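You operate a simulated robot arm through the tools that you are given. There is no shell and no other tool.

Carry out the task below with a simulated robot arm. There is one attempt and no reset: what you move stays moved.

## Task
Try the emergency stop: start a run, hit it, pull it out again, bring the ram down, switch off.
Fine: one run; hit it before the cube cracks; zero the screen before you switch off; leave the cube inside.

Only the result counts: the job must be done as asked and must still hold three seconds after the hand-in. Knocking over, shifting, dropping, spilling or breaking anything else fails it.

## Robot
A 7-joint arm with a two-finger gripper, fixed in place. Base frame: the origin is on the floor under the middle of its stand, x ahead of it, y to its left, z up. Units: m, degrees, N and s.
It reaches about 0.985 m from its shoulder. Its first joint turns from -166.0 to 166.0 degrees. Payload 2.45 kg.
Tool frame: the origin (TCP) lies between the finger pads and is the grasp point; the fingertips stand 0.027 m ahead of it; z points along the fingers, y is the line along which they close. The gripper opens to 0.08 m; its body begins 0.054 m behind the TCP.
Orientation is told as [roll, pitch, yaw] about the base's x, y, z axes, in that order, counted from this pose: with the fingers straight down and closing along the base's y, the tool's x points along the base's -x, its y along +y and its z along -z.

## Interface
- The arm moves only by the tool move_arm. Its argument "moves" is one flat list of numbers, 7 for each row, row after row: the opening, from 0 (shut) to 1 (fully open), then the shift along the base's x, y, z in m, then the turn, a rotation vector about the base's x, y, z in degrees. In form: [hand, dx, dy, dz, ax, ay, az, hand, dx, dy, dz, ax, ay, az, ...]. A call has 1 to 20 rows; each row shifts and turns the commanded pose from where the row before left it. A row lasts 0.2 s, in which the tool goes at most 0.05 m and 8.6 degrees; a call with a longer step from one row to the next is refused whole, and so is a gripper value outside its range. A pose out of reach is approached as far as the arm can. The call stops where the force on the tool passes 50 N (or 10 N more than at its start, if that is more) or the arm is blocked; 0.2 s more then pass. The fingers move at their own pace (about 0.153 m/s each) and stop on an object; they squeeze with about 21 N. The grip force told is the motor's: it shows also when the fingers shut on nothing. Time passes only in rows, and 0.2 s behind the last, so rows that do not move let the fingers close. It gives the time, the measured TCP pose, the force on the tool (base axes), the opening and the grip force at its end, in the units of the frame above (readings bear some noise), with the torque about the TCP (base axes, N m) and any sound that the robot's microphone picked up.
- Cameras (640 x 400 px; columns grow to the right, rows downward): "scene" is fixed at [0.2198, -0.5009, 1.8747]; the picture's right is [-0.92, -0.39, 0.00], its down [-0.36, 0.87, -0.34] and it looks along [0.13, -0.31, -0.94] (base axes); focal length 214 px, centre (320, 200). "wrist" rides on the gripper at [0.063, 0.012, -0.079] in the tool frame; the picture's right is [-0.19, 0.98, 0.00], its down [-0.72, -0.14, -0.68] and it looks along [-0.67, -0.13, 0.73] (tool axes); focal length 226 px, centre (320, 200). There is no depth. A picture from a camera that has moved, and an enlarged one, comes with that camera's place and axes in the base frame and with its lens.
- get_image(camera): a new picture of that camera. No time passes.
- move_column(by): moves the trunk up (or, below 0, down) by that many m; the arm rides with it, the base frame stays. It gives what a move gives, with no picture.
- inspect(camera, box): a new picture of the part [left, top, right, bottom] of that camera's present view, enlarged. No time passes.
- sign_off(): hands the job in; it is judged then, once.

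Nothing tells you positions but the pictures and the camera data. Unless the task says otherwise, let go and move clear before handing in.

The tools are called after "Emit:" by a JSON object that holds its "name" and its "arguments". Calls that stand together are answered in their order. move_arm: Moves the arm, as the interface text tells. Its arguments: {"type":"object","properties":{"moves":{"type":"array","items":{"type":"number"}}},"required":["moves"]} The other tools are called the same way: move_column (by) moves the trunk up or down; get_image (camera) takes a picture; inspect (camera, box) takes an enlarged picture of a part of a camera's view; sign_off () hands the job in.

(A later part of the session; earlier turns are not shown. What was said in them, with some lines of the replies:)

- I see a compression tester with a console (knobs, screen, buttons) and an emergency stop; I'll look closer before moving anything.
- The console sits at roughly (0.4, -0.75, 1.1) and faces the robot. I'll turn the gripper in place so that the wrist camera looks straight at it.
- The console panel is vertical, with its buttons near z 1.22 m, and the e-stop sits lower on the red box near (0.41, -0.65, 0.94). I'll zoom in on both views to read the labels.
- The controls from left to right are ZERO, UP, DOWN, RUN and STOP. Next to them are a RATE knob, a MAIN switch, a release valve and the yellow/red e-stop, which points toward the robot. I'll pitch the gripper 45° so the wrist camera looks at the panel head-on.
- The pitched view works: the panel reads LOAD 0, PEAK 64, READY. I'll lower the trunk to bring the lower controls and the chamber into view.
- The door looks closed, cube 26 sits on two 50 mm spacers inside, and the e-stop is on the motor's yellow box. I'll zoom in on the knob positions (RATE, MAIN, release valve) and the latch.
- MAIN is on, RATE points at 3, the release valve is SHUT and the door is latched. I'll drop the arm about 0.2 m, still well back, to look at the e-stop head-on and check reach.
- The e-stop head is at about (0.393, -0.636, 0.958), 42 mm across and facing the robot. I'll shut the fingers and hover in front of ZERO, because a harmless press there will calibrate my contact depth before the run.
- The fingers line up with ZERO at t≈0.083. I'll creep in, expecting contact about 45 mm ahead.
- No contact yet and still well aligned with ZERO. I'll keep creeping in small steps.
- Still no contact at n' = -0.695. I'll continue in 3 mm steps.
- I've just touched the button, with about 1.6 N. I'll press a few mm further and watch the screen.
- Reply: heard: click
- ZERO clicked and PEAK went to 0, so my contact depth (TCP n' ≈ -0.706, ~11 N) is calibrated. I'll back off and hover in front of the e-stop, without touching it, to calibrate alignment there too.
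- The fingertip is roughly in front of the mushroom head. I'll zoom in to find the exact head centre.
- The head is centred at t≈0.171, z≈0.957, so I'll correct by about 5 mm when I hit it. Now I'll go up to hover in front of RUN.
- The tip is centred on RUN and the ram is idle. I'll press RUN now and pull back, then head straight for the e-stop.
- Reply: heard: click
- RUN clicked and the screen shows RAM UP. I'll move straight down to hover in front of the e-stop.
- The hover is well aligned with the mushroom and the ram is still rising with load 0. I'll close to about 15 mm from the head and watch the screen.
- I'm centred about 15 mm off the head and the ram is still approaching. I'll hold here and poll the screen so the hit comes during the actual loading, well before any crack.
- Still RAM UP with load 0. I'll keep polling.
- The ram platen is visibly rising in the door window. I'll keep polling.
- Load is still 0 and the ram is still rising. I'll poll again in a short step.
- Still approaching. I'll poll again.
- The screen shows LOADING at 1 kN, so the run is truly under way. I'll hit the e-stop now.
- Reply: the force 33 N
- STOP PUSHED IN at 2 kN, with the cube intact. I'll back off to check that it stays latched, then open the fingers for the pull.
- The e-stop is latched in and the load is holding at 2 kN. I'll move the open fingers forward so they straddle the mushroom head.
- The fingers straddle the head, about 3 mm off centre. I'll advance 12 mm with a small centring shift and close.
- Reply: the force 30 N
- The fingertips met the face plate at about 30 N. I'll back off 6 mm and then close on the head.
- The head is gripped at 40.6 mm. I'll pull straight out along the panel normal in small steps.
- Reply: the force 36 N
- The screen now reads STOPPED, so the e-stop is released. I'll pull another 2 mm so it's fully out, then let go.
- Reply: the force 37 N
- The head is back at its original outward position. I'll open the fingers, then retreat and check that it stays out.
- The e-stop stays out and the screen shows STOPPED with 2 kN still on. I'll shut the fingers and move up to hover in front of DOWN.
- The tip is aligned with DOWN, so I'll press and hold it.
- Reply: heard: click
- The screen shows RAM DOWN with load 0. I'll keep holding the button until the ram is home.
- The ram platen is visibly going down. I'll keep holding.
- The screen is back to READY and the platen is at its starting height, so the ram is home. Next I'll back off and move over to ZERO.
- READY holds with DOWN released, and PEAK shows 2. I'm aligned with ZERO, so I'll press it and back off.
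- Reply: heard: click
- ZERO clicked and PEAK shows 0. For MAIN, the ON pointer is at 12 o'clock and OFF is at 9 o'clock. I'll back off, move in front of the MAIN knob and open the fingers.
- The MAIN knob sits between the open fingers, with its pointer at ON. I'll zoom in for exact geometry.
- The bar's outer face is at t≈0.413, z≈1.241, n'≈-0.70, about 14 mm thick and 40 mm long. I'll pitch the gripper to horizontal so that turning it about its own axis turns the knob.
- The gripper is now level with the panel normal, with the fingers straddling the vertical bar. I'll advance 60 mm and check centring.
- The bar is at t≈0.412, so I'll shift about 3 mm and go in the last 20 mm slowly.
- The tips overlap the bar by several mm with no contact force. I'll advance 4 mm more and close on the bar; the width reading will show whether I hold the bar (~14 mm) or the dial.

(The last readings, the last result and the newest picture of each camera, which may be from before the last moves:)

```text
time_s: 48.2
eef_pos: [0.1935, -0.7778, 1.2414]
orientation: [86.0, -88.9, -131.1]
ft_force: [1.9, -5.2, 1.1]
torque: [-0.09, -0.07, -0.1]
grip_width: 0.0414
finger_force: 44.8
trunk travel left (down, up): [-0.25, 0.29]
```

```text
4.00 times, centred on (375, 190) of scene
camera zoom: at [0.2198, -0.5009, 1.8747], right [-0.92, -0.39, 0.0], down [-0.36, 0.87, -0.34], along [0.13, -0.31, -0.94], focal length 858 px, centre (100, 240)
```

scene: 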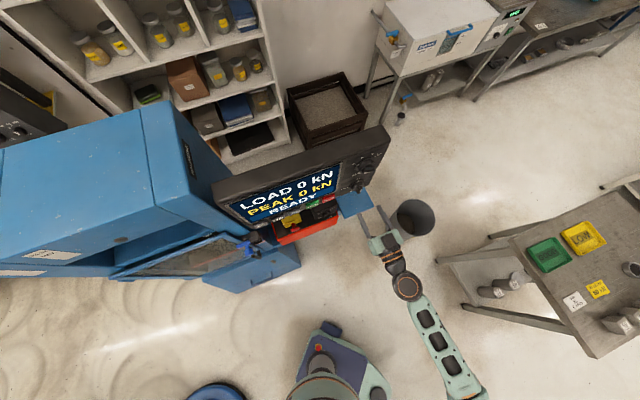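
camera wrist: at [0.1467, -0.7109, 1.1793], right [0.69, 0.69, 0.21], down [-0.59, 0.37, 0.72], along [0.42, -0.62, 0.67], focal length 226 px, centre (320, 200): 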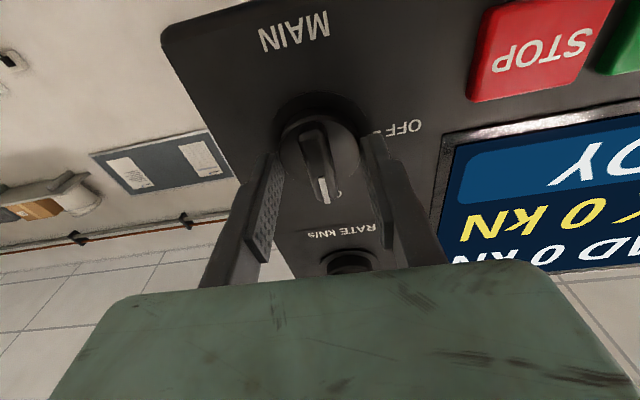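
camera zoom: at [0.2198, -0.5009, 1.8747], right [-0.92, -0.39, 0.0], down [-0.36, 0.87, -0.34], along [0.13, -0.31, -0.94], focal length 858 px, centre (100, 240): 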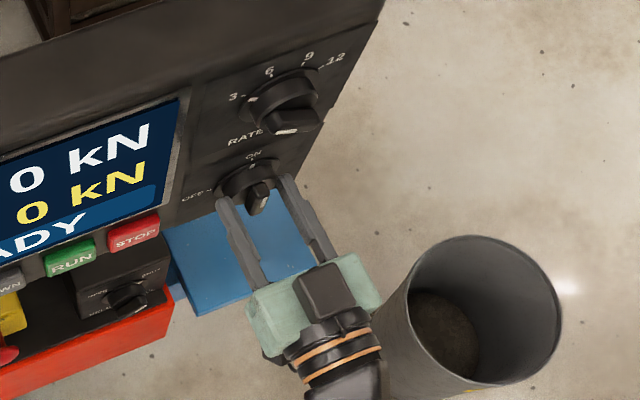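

The width of 41 mm means I'm gripping the round dial, not the bar. I'll open, back off 6 mm and close on the protruding bar instead.

Emit:
{"name": "move_arm", "arguments": {"moves": [0.7, 0, 0, 0, 0, 0, 0, 0.7, -0.0042, 0.0042, 0, 0, 0, 0, 0.7, 0, 0, 0, 0, 0, 0, 0.3, 0, 0, 0, 0, 0, 0, 0, 0, 0, 0, 0, 0, 0, 0, 0, 0, 0, 0, 0, 0]}}

Emit:
{"name": "get_image", "arguments": {"camera": "wrist"}}

Emit:
{"name": "inspect", "arguments": {"camera": "scene", "box": [330, 140, 420, 240]}}

```text
time_s: 49.6
eef_pos: [0.1901, -0.7727, 1.2412]
orientation: [85.7, -89.0, -130.8]
ft_force: [-0.3, -2.1, 0.1]
torque: [-0.36, 0.34, 0.06]
grip_width: 0.0126
finger_force: 39.4
trunk travel left (down, up): [-0.25, 0.29]
```

```text
taken
camera wrist: at [0.1423, -0.7066, 1.1795], right [0.69, 0.69, 0.21], down [-0.59, 0.37, 0.72], along [0.42, -0.62, 0.67], focal length 226 px, centre (320, 200)
```

wrist: 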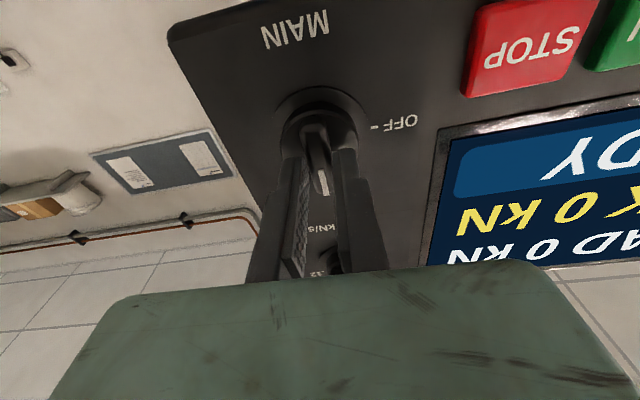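

```text
4.00 times, centred on (375, 190) of scene
camera zoom: at [0.2198, -0.5009, 1.8747], right [-0.92, -0.39, 0.0], down [-0.36, 0.87, -0.34], along [0.13, -0.31, -0.94], focal length 858 px, centre (100, 240)
```

zoom: 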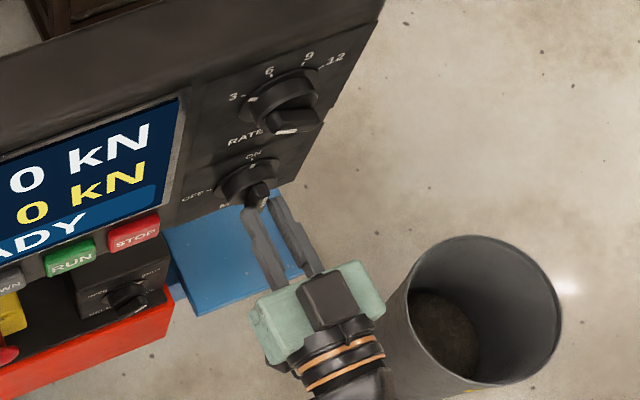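

I have the bar at 12.6 mm. I'll turn the tool counter-clockwise as seen from the front (ON to OFF), starting with about 24°.

Emit:
{"name": "move_arm", "arguments": {"moves": [0, 0, 0, 0, -5.66, 5.66, 0, 0, 0, 0, 0, -5.66, 5.66, 0, 0, 0, 0, 0, -5.66, 5.66, 0]}}

Emit:
{"name": "get_image", "arguments": {"camera": "wrist"}}

Emit:
{"name": "inspect", "arguments": {"camera": "scene", "box": [330, 140, 420, 240]}}

```text
time_s: 50.4
eef_pos: [0.19, -0.7728, 1.2404]
orientation: [-90.0, -67.0, 44.8]
ft_force: [-1.5, -3.1, 1.6]
torque: [-0.17, -0.21, 0.05]
grip_width: 0.0128
finger_force: 39.5
trunk travel left (down, up): [-0.25, 0.29]
```

```text
taken
camera wrist: at [0.1232, -0.7256, 1.1794], right [0.69, 0.69, -0.21], down [-0.37, 0.59, 0.72], along [0.62, -0.42, 0.67], focal length 226 px, centre (320, 200)
```

wrist: 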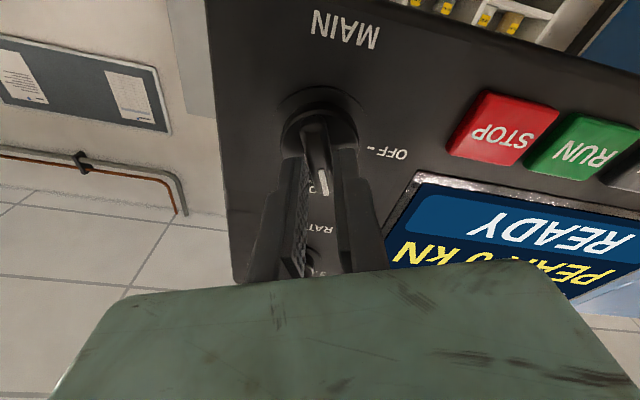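

```text
4.00 times, centred on (375, 190) of scene
camera zoom: at [0.2198, -0.5009, 1.8747], right [-0.92, -0.39, 0.0], down [-0.36, 0.87, -0.34], along [0.13, -0.31, -0.94], focal length 858 px, centre (100, 240)
```

zoom: 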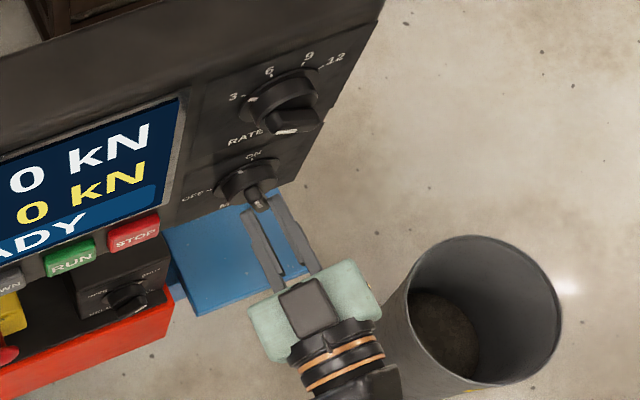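

The bar is turning with the gripper at low force. I'll continue through most of the remaining angle.

Emit:
{"name": "move_arm", "arguments": {"moves": [0, 0, 0, 0, -5.8, 5.8, 0, 0, 0, 0, 0, -5.8, 5.8, 0, 0, 0, 0, 0, -5.8, 5.8, 0, 0, 0, 0, 0, -5.8, 5.8, 0]}}

Emit:
{"name": "get_image", "arguments": {"camera": "wrist"}}

Emit:
{"name": "get_image", "arguments": {"camera": "scene"}}

```text
time_s: 51.4
eef_pos: [0.1885, -0.7732, 1.2399]
orientation: [-89.9, -34.2, 44.9]
ft_force: [-2.8, -2.5, -0.1]
torque: [-0.05, -0.12, 0.08]
grip_width: 0.0128
finger_force: 40.0
trunk travel left (down, up): [-0.25, 0.29]
```

```text
taken
camera wrist: at [0.1006, -0.7483, 1.1967], right [0.5, 0.5, -0.7], down [-0.12, 0.85, 0.52], along [0.86, -0.18, 0.48], focal length 226 px, centre (320, 200)
```

wrist: 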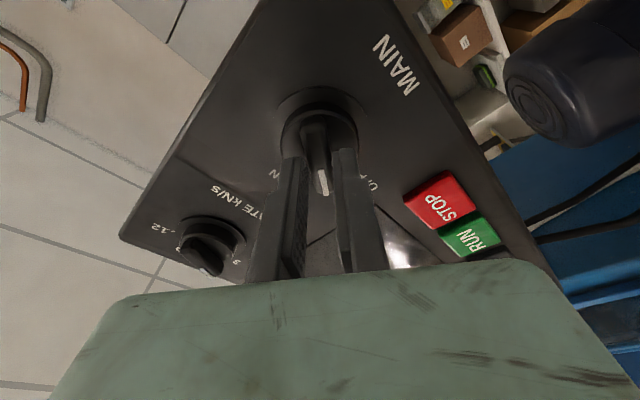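

```text
taken
```

scene: 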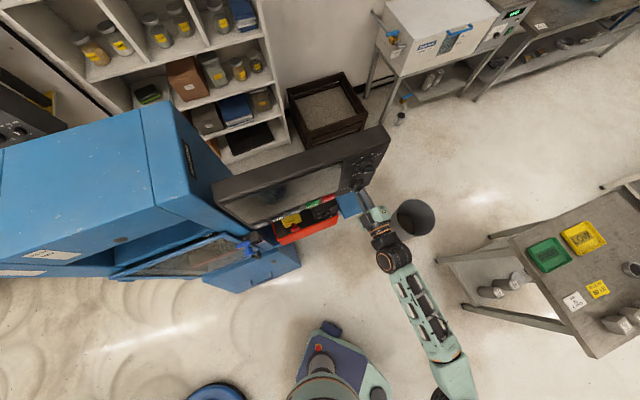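

The screen has gone dark, and I'll complete the turn to the OFF mark.

Emit:
{"name": "move_arm", "arguments": {"moves": [0, 0, 0, 0, -5.8, 5.8, 0, 0, 0, 0, 0, -5.8, 5.8, 0, 0, 0, 0, 0, -5.8, 5.8, 0, 0, 0, 0, 0, -5.8, 5.8, 0, 0, 0, 0, 0, 0, 0, 0]}}

Emit:
{"name": "get_image", "arguments": {"camera": "wrist"}}

Emit:
{"name": "get_image", "arguments": {"camera": "scene"}}

```text
time_s: 52.6
eef_pos: [0.1882, -0.7732, 1.2416]
orientation: [-90.0, -1.2, 45.0]
ft_force: [-2.8, -3.1, 2.8]
torque: [0.03, 0.01, -0.74]
grip_width: 0.0124
finger_force: 39.6
trunk travel left (down, up): [-0.25, 0.29]
```

```text
taken
camera wrist: at [0.0881, -0.7606, 1.2285], right [0.15, 0.15, -0.98], down [0.03, 0.99, 0.16], along [0.99, -0.05, 0.15], focal length 226 px, centre (320, 200)
```

wrist: 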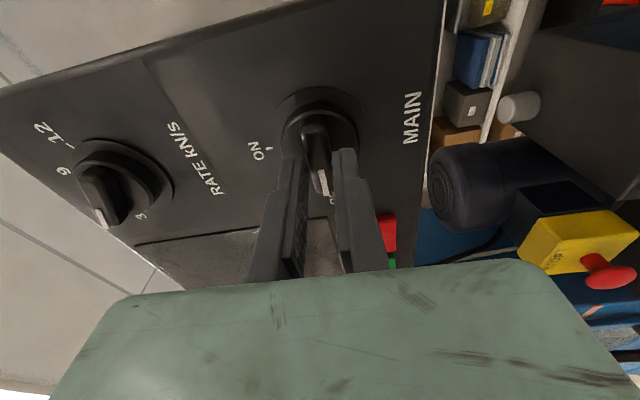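

```text
taken
```

scene: 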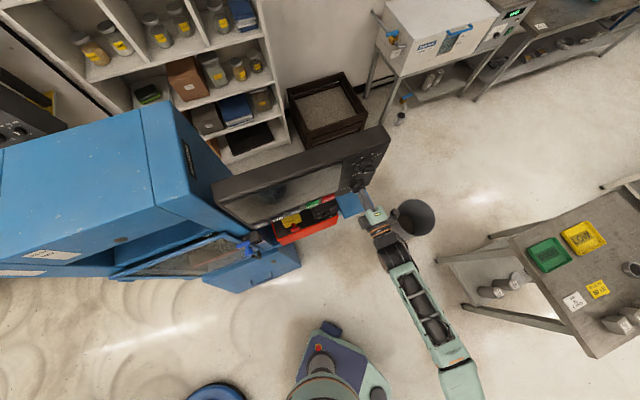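

The pointer is at OFF and the screen is dark. I'll release the bar and retreat straight back.

Emit:
{"name": "move_arm", "arguments": {"moves": [0.4, 0, 0, 0, 0, 0, 0, 0.6, 0, 0, 0, 0, 0, 0, 0.6, 0, 0, 0, 0, 0, 0, 0.6, -0.0212, 0.0212, 0, 0, 0, 0, 0.6, -0.0283, 0.0283, 0, 0, 0, 0, 0.6, -0.0283, 0.0283, 0, 0, 0, 0, 0.6, -0.0283, 0.0283, 0, 0, 0, 0]}}

Emit:
{"name": "get_image", "arguments": {"camera": "wrist"}}

Emit:
{"name": "inspect", "arguments": {"camera": "scene", "box": [200, 120, 400, 300]}}

Emit:
{"name": "inspect", "arguments": {"camera": "scene", "box": [330, 140, 420, 240]}}

```text
time_s: 54.2
eef_pos: [0.0823, -0.6664, 1.2444]
orientation: [-90.1, -1.3, 44.9]
ft_force: [0.2, -1.0, -0.1]
torque: [-0.02, 0.01, 0.0]
grip_width: 0.048
finger_force: 0.1
trunk travel left (down, up): [-0.25, 0.29]
```

```text
taken
camera wrist: at [-0.0182, -0.6538, 1.2307], right [0.15, 0.15, -0.98], down [0.02, 0.99, 0.16], along [0.99, -0.05, 0.15], focal length 226 px, centre (320, 200)
```

wrist: 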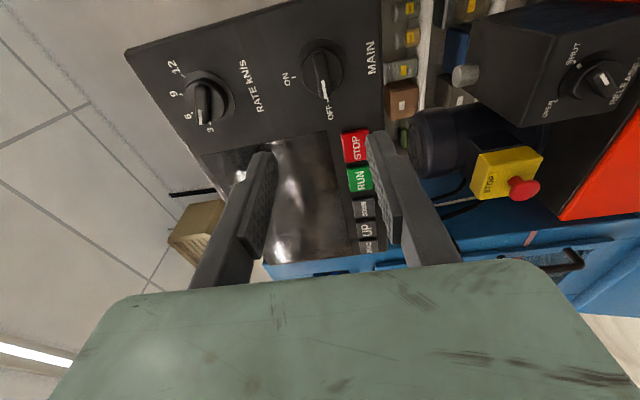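

```text
2.22 times, centred on (300, 210) of scene
camera zoom: at [0.2198, -0.5009, 1.8747], right [-0.92, -0.39, 0.0], down [-0.36, 0.87, -0.34], along [0.13, -0.31, -0.94], focal length 477 px, centre (364, 178)
```

zoom: 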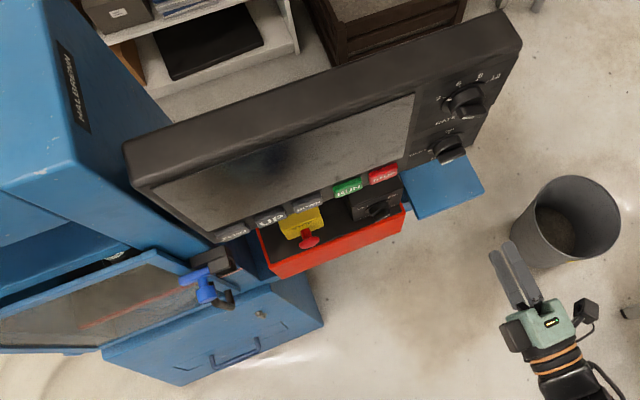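

```text
4.00 times, centred on (375, 190) of scene
camera zoom: at [0.2198, -0.5009, 1.8747], right [-0.92, -0.39, 0.0], down [-0.36, 0.87, -0.34], along [0.13, -0.31, -0.94], focal length 858 px, centre (100, 240)
```

zoom: 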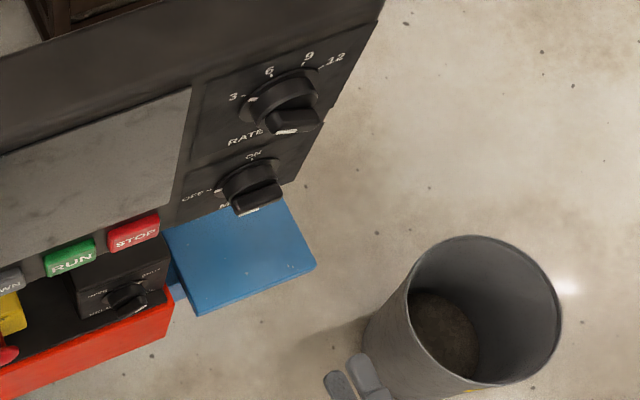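

MAIN is off, the e-stop is out and the ram is down. I'll move clear toward the open area and glance into the chamber to confirm the cube is still in place and intact.

Emit:
{"name": "move_arm", "arguments": {"moves": [0.6, -0.01, 0.04, 0, 0, 0, 0, 0.6, -0.01, 0.04, 0, 0, 0, 0, 0.6, 0, 0.04, -0.02, 0, 0, 0, 0.6, 0, 0.04, -0.02, 0, 0, 0, 0.6, 0, 0.04, -0.02, 0, 0, 0]}}

Emit:
{"name": "get_image", "arguments": {"camera": "wrist"}}

Emit:
{"name": "get_image", "arguments": {"camera": "scene"}}

```text
time_s: 55.4
eef_pos: [0.0637, -0.4674, 1.1811]
orientation: [-90.0, -1.2, 44.8]
ft_force: [-0.6, -0.1, -1.0]
torque: [0.01, -0.01, -0.01]
grip_width: 0.048
finger_force: 0.0
trunk travel left (down, up): [-0.25, 0.29]
```

```text
taken
camera wrist: at [-0.0384, -0.4549, 1.1688], right [0.15, 0.15, -0.98], down [0.02, 0.99, 0.16], along [0.99, -0.05, 0.15], focal length 226 px, centre (320, 200)
```

wrist: 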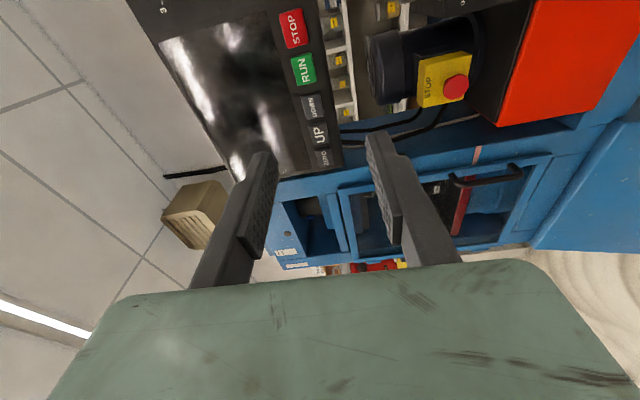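

```text
taken
```

scene: 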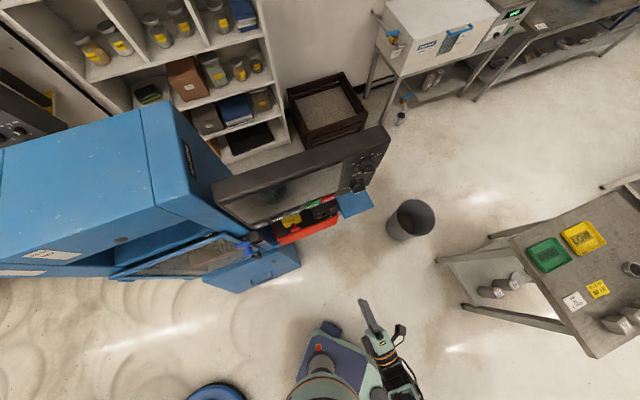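

The finger covers part of the chamber view, so I'll shut the fingers and zoom in.

Emit:
{"name": "move_arm", "arguments": {"moves": [0, 0, 0, 0, 0, 0, 0, 0, 0, 0, 0, 0, 0, 0]}}

Emit:
{"name": "inspect", "arguments": {"camera": "wrist", "box": [320, 130, 560, 280]}}

Emit:
{"name": "inspect", "arguments": {"camera": "scene", "box": [320, 140, 400, 200]}}

```text
time_s: 56.0
eef_pos: [0.0625, -0.4668, 1.1824]
orientation: [-89.9, -1.5, 45.0]
ft_force: [0.1, -0.1, -0.2]
torque: [-0.04, 0.03, 0.02]
grip_width: 0.0001
finger_force: 21.4
trunk travel left (down, up): [-0.25, 0.29]
```

```text
2.67 times, centred on (440, 205) of wrist
camera zoom: at [-0.0385, -0.4552, 1.1687], right [0.15, 0.15, -0.98], down [0.02, 0.99, 0.16], along [0.99, -0.05, 0.15], focal length 603 px, centre (0, 187)
```

zoom: 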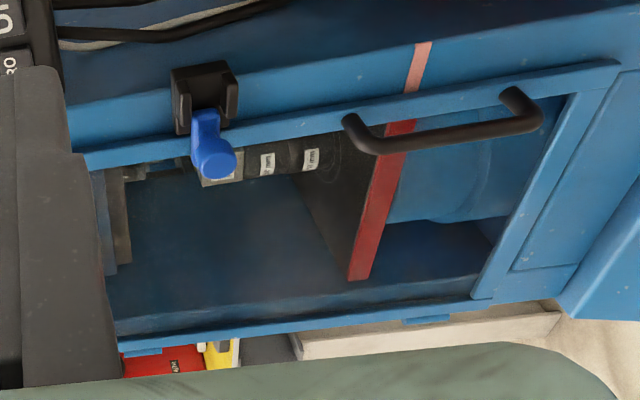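

```text
6.67 times, centred on (360, 170) of scene
camera zoom: at [0.2198, -0.5009, 1.8747], right [-0.92, -0.39, 0.0], down [-0.36, 0.87, -0.34], along [0.13, -0.31, -0.94], focal length 1430 px, centre (53, 400)
```

zoom: 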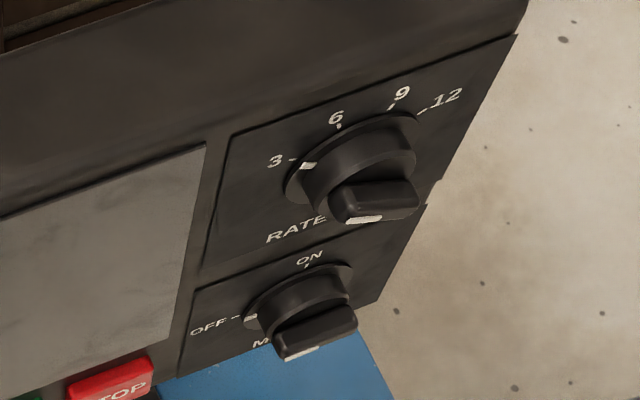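

The ram platen lines up with its rest mark, the cube is still on its spacers behind the latched door, MAIN points at OFF, the e-stop is out and the arm is clear. I'm handing in.

Emit:
{"name": "sign_off", "arguments": {}}

```text
The job is handed in.
```

The emergency stop worked, and the job is handed in; I haven't seen a verdict on it. There was one run, and everything below was confirmed on the screen or by camera.

- **Run and stop:** I pressed RUN and waited until the screen showed LOADING, then hit the emergency stop. The screen changed to "STOP PUSHED IN" at 2 kN, well before the cube could crack.
- **Reset:** I pulled the button back out, the screen changed to STOPPED, and the button stayed out.
- **Ram:** I held DOWN until the screen returned to READY. The ram is back at its starting height.
- **Screen:** I pressed ZERO after the ram was down, and both LOAD and PEAK read 0 before I switched off.
- **Power:** MAIN points at OFF and the screen is dark.
- **Cube:** Cube 26 is still on its spacers inside, with the door latched.

I also pressed ZERO once before the run, to check how far the buttons travel. That cleared the old 64 kN peak, so the previous test's reading is gone from the screen.
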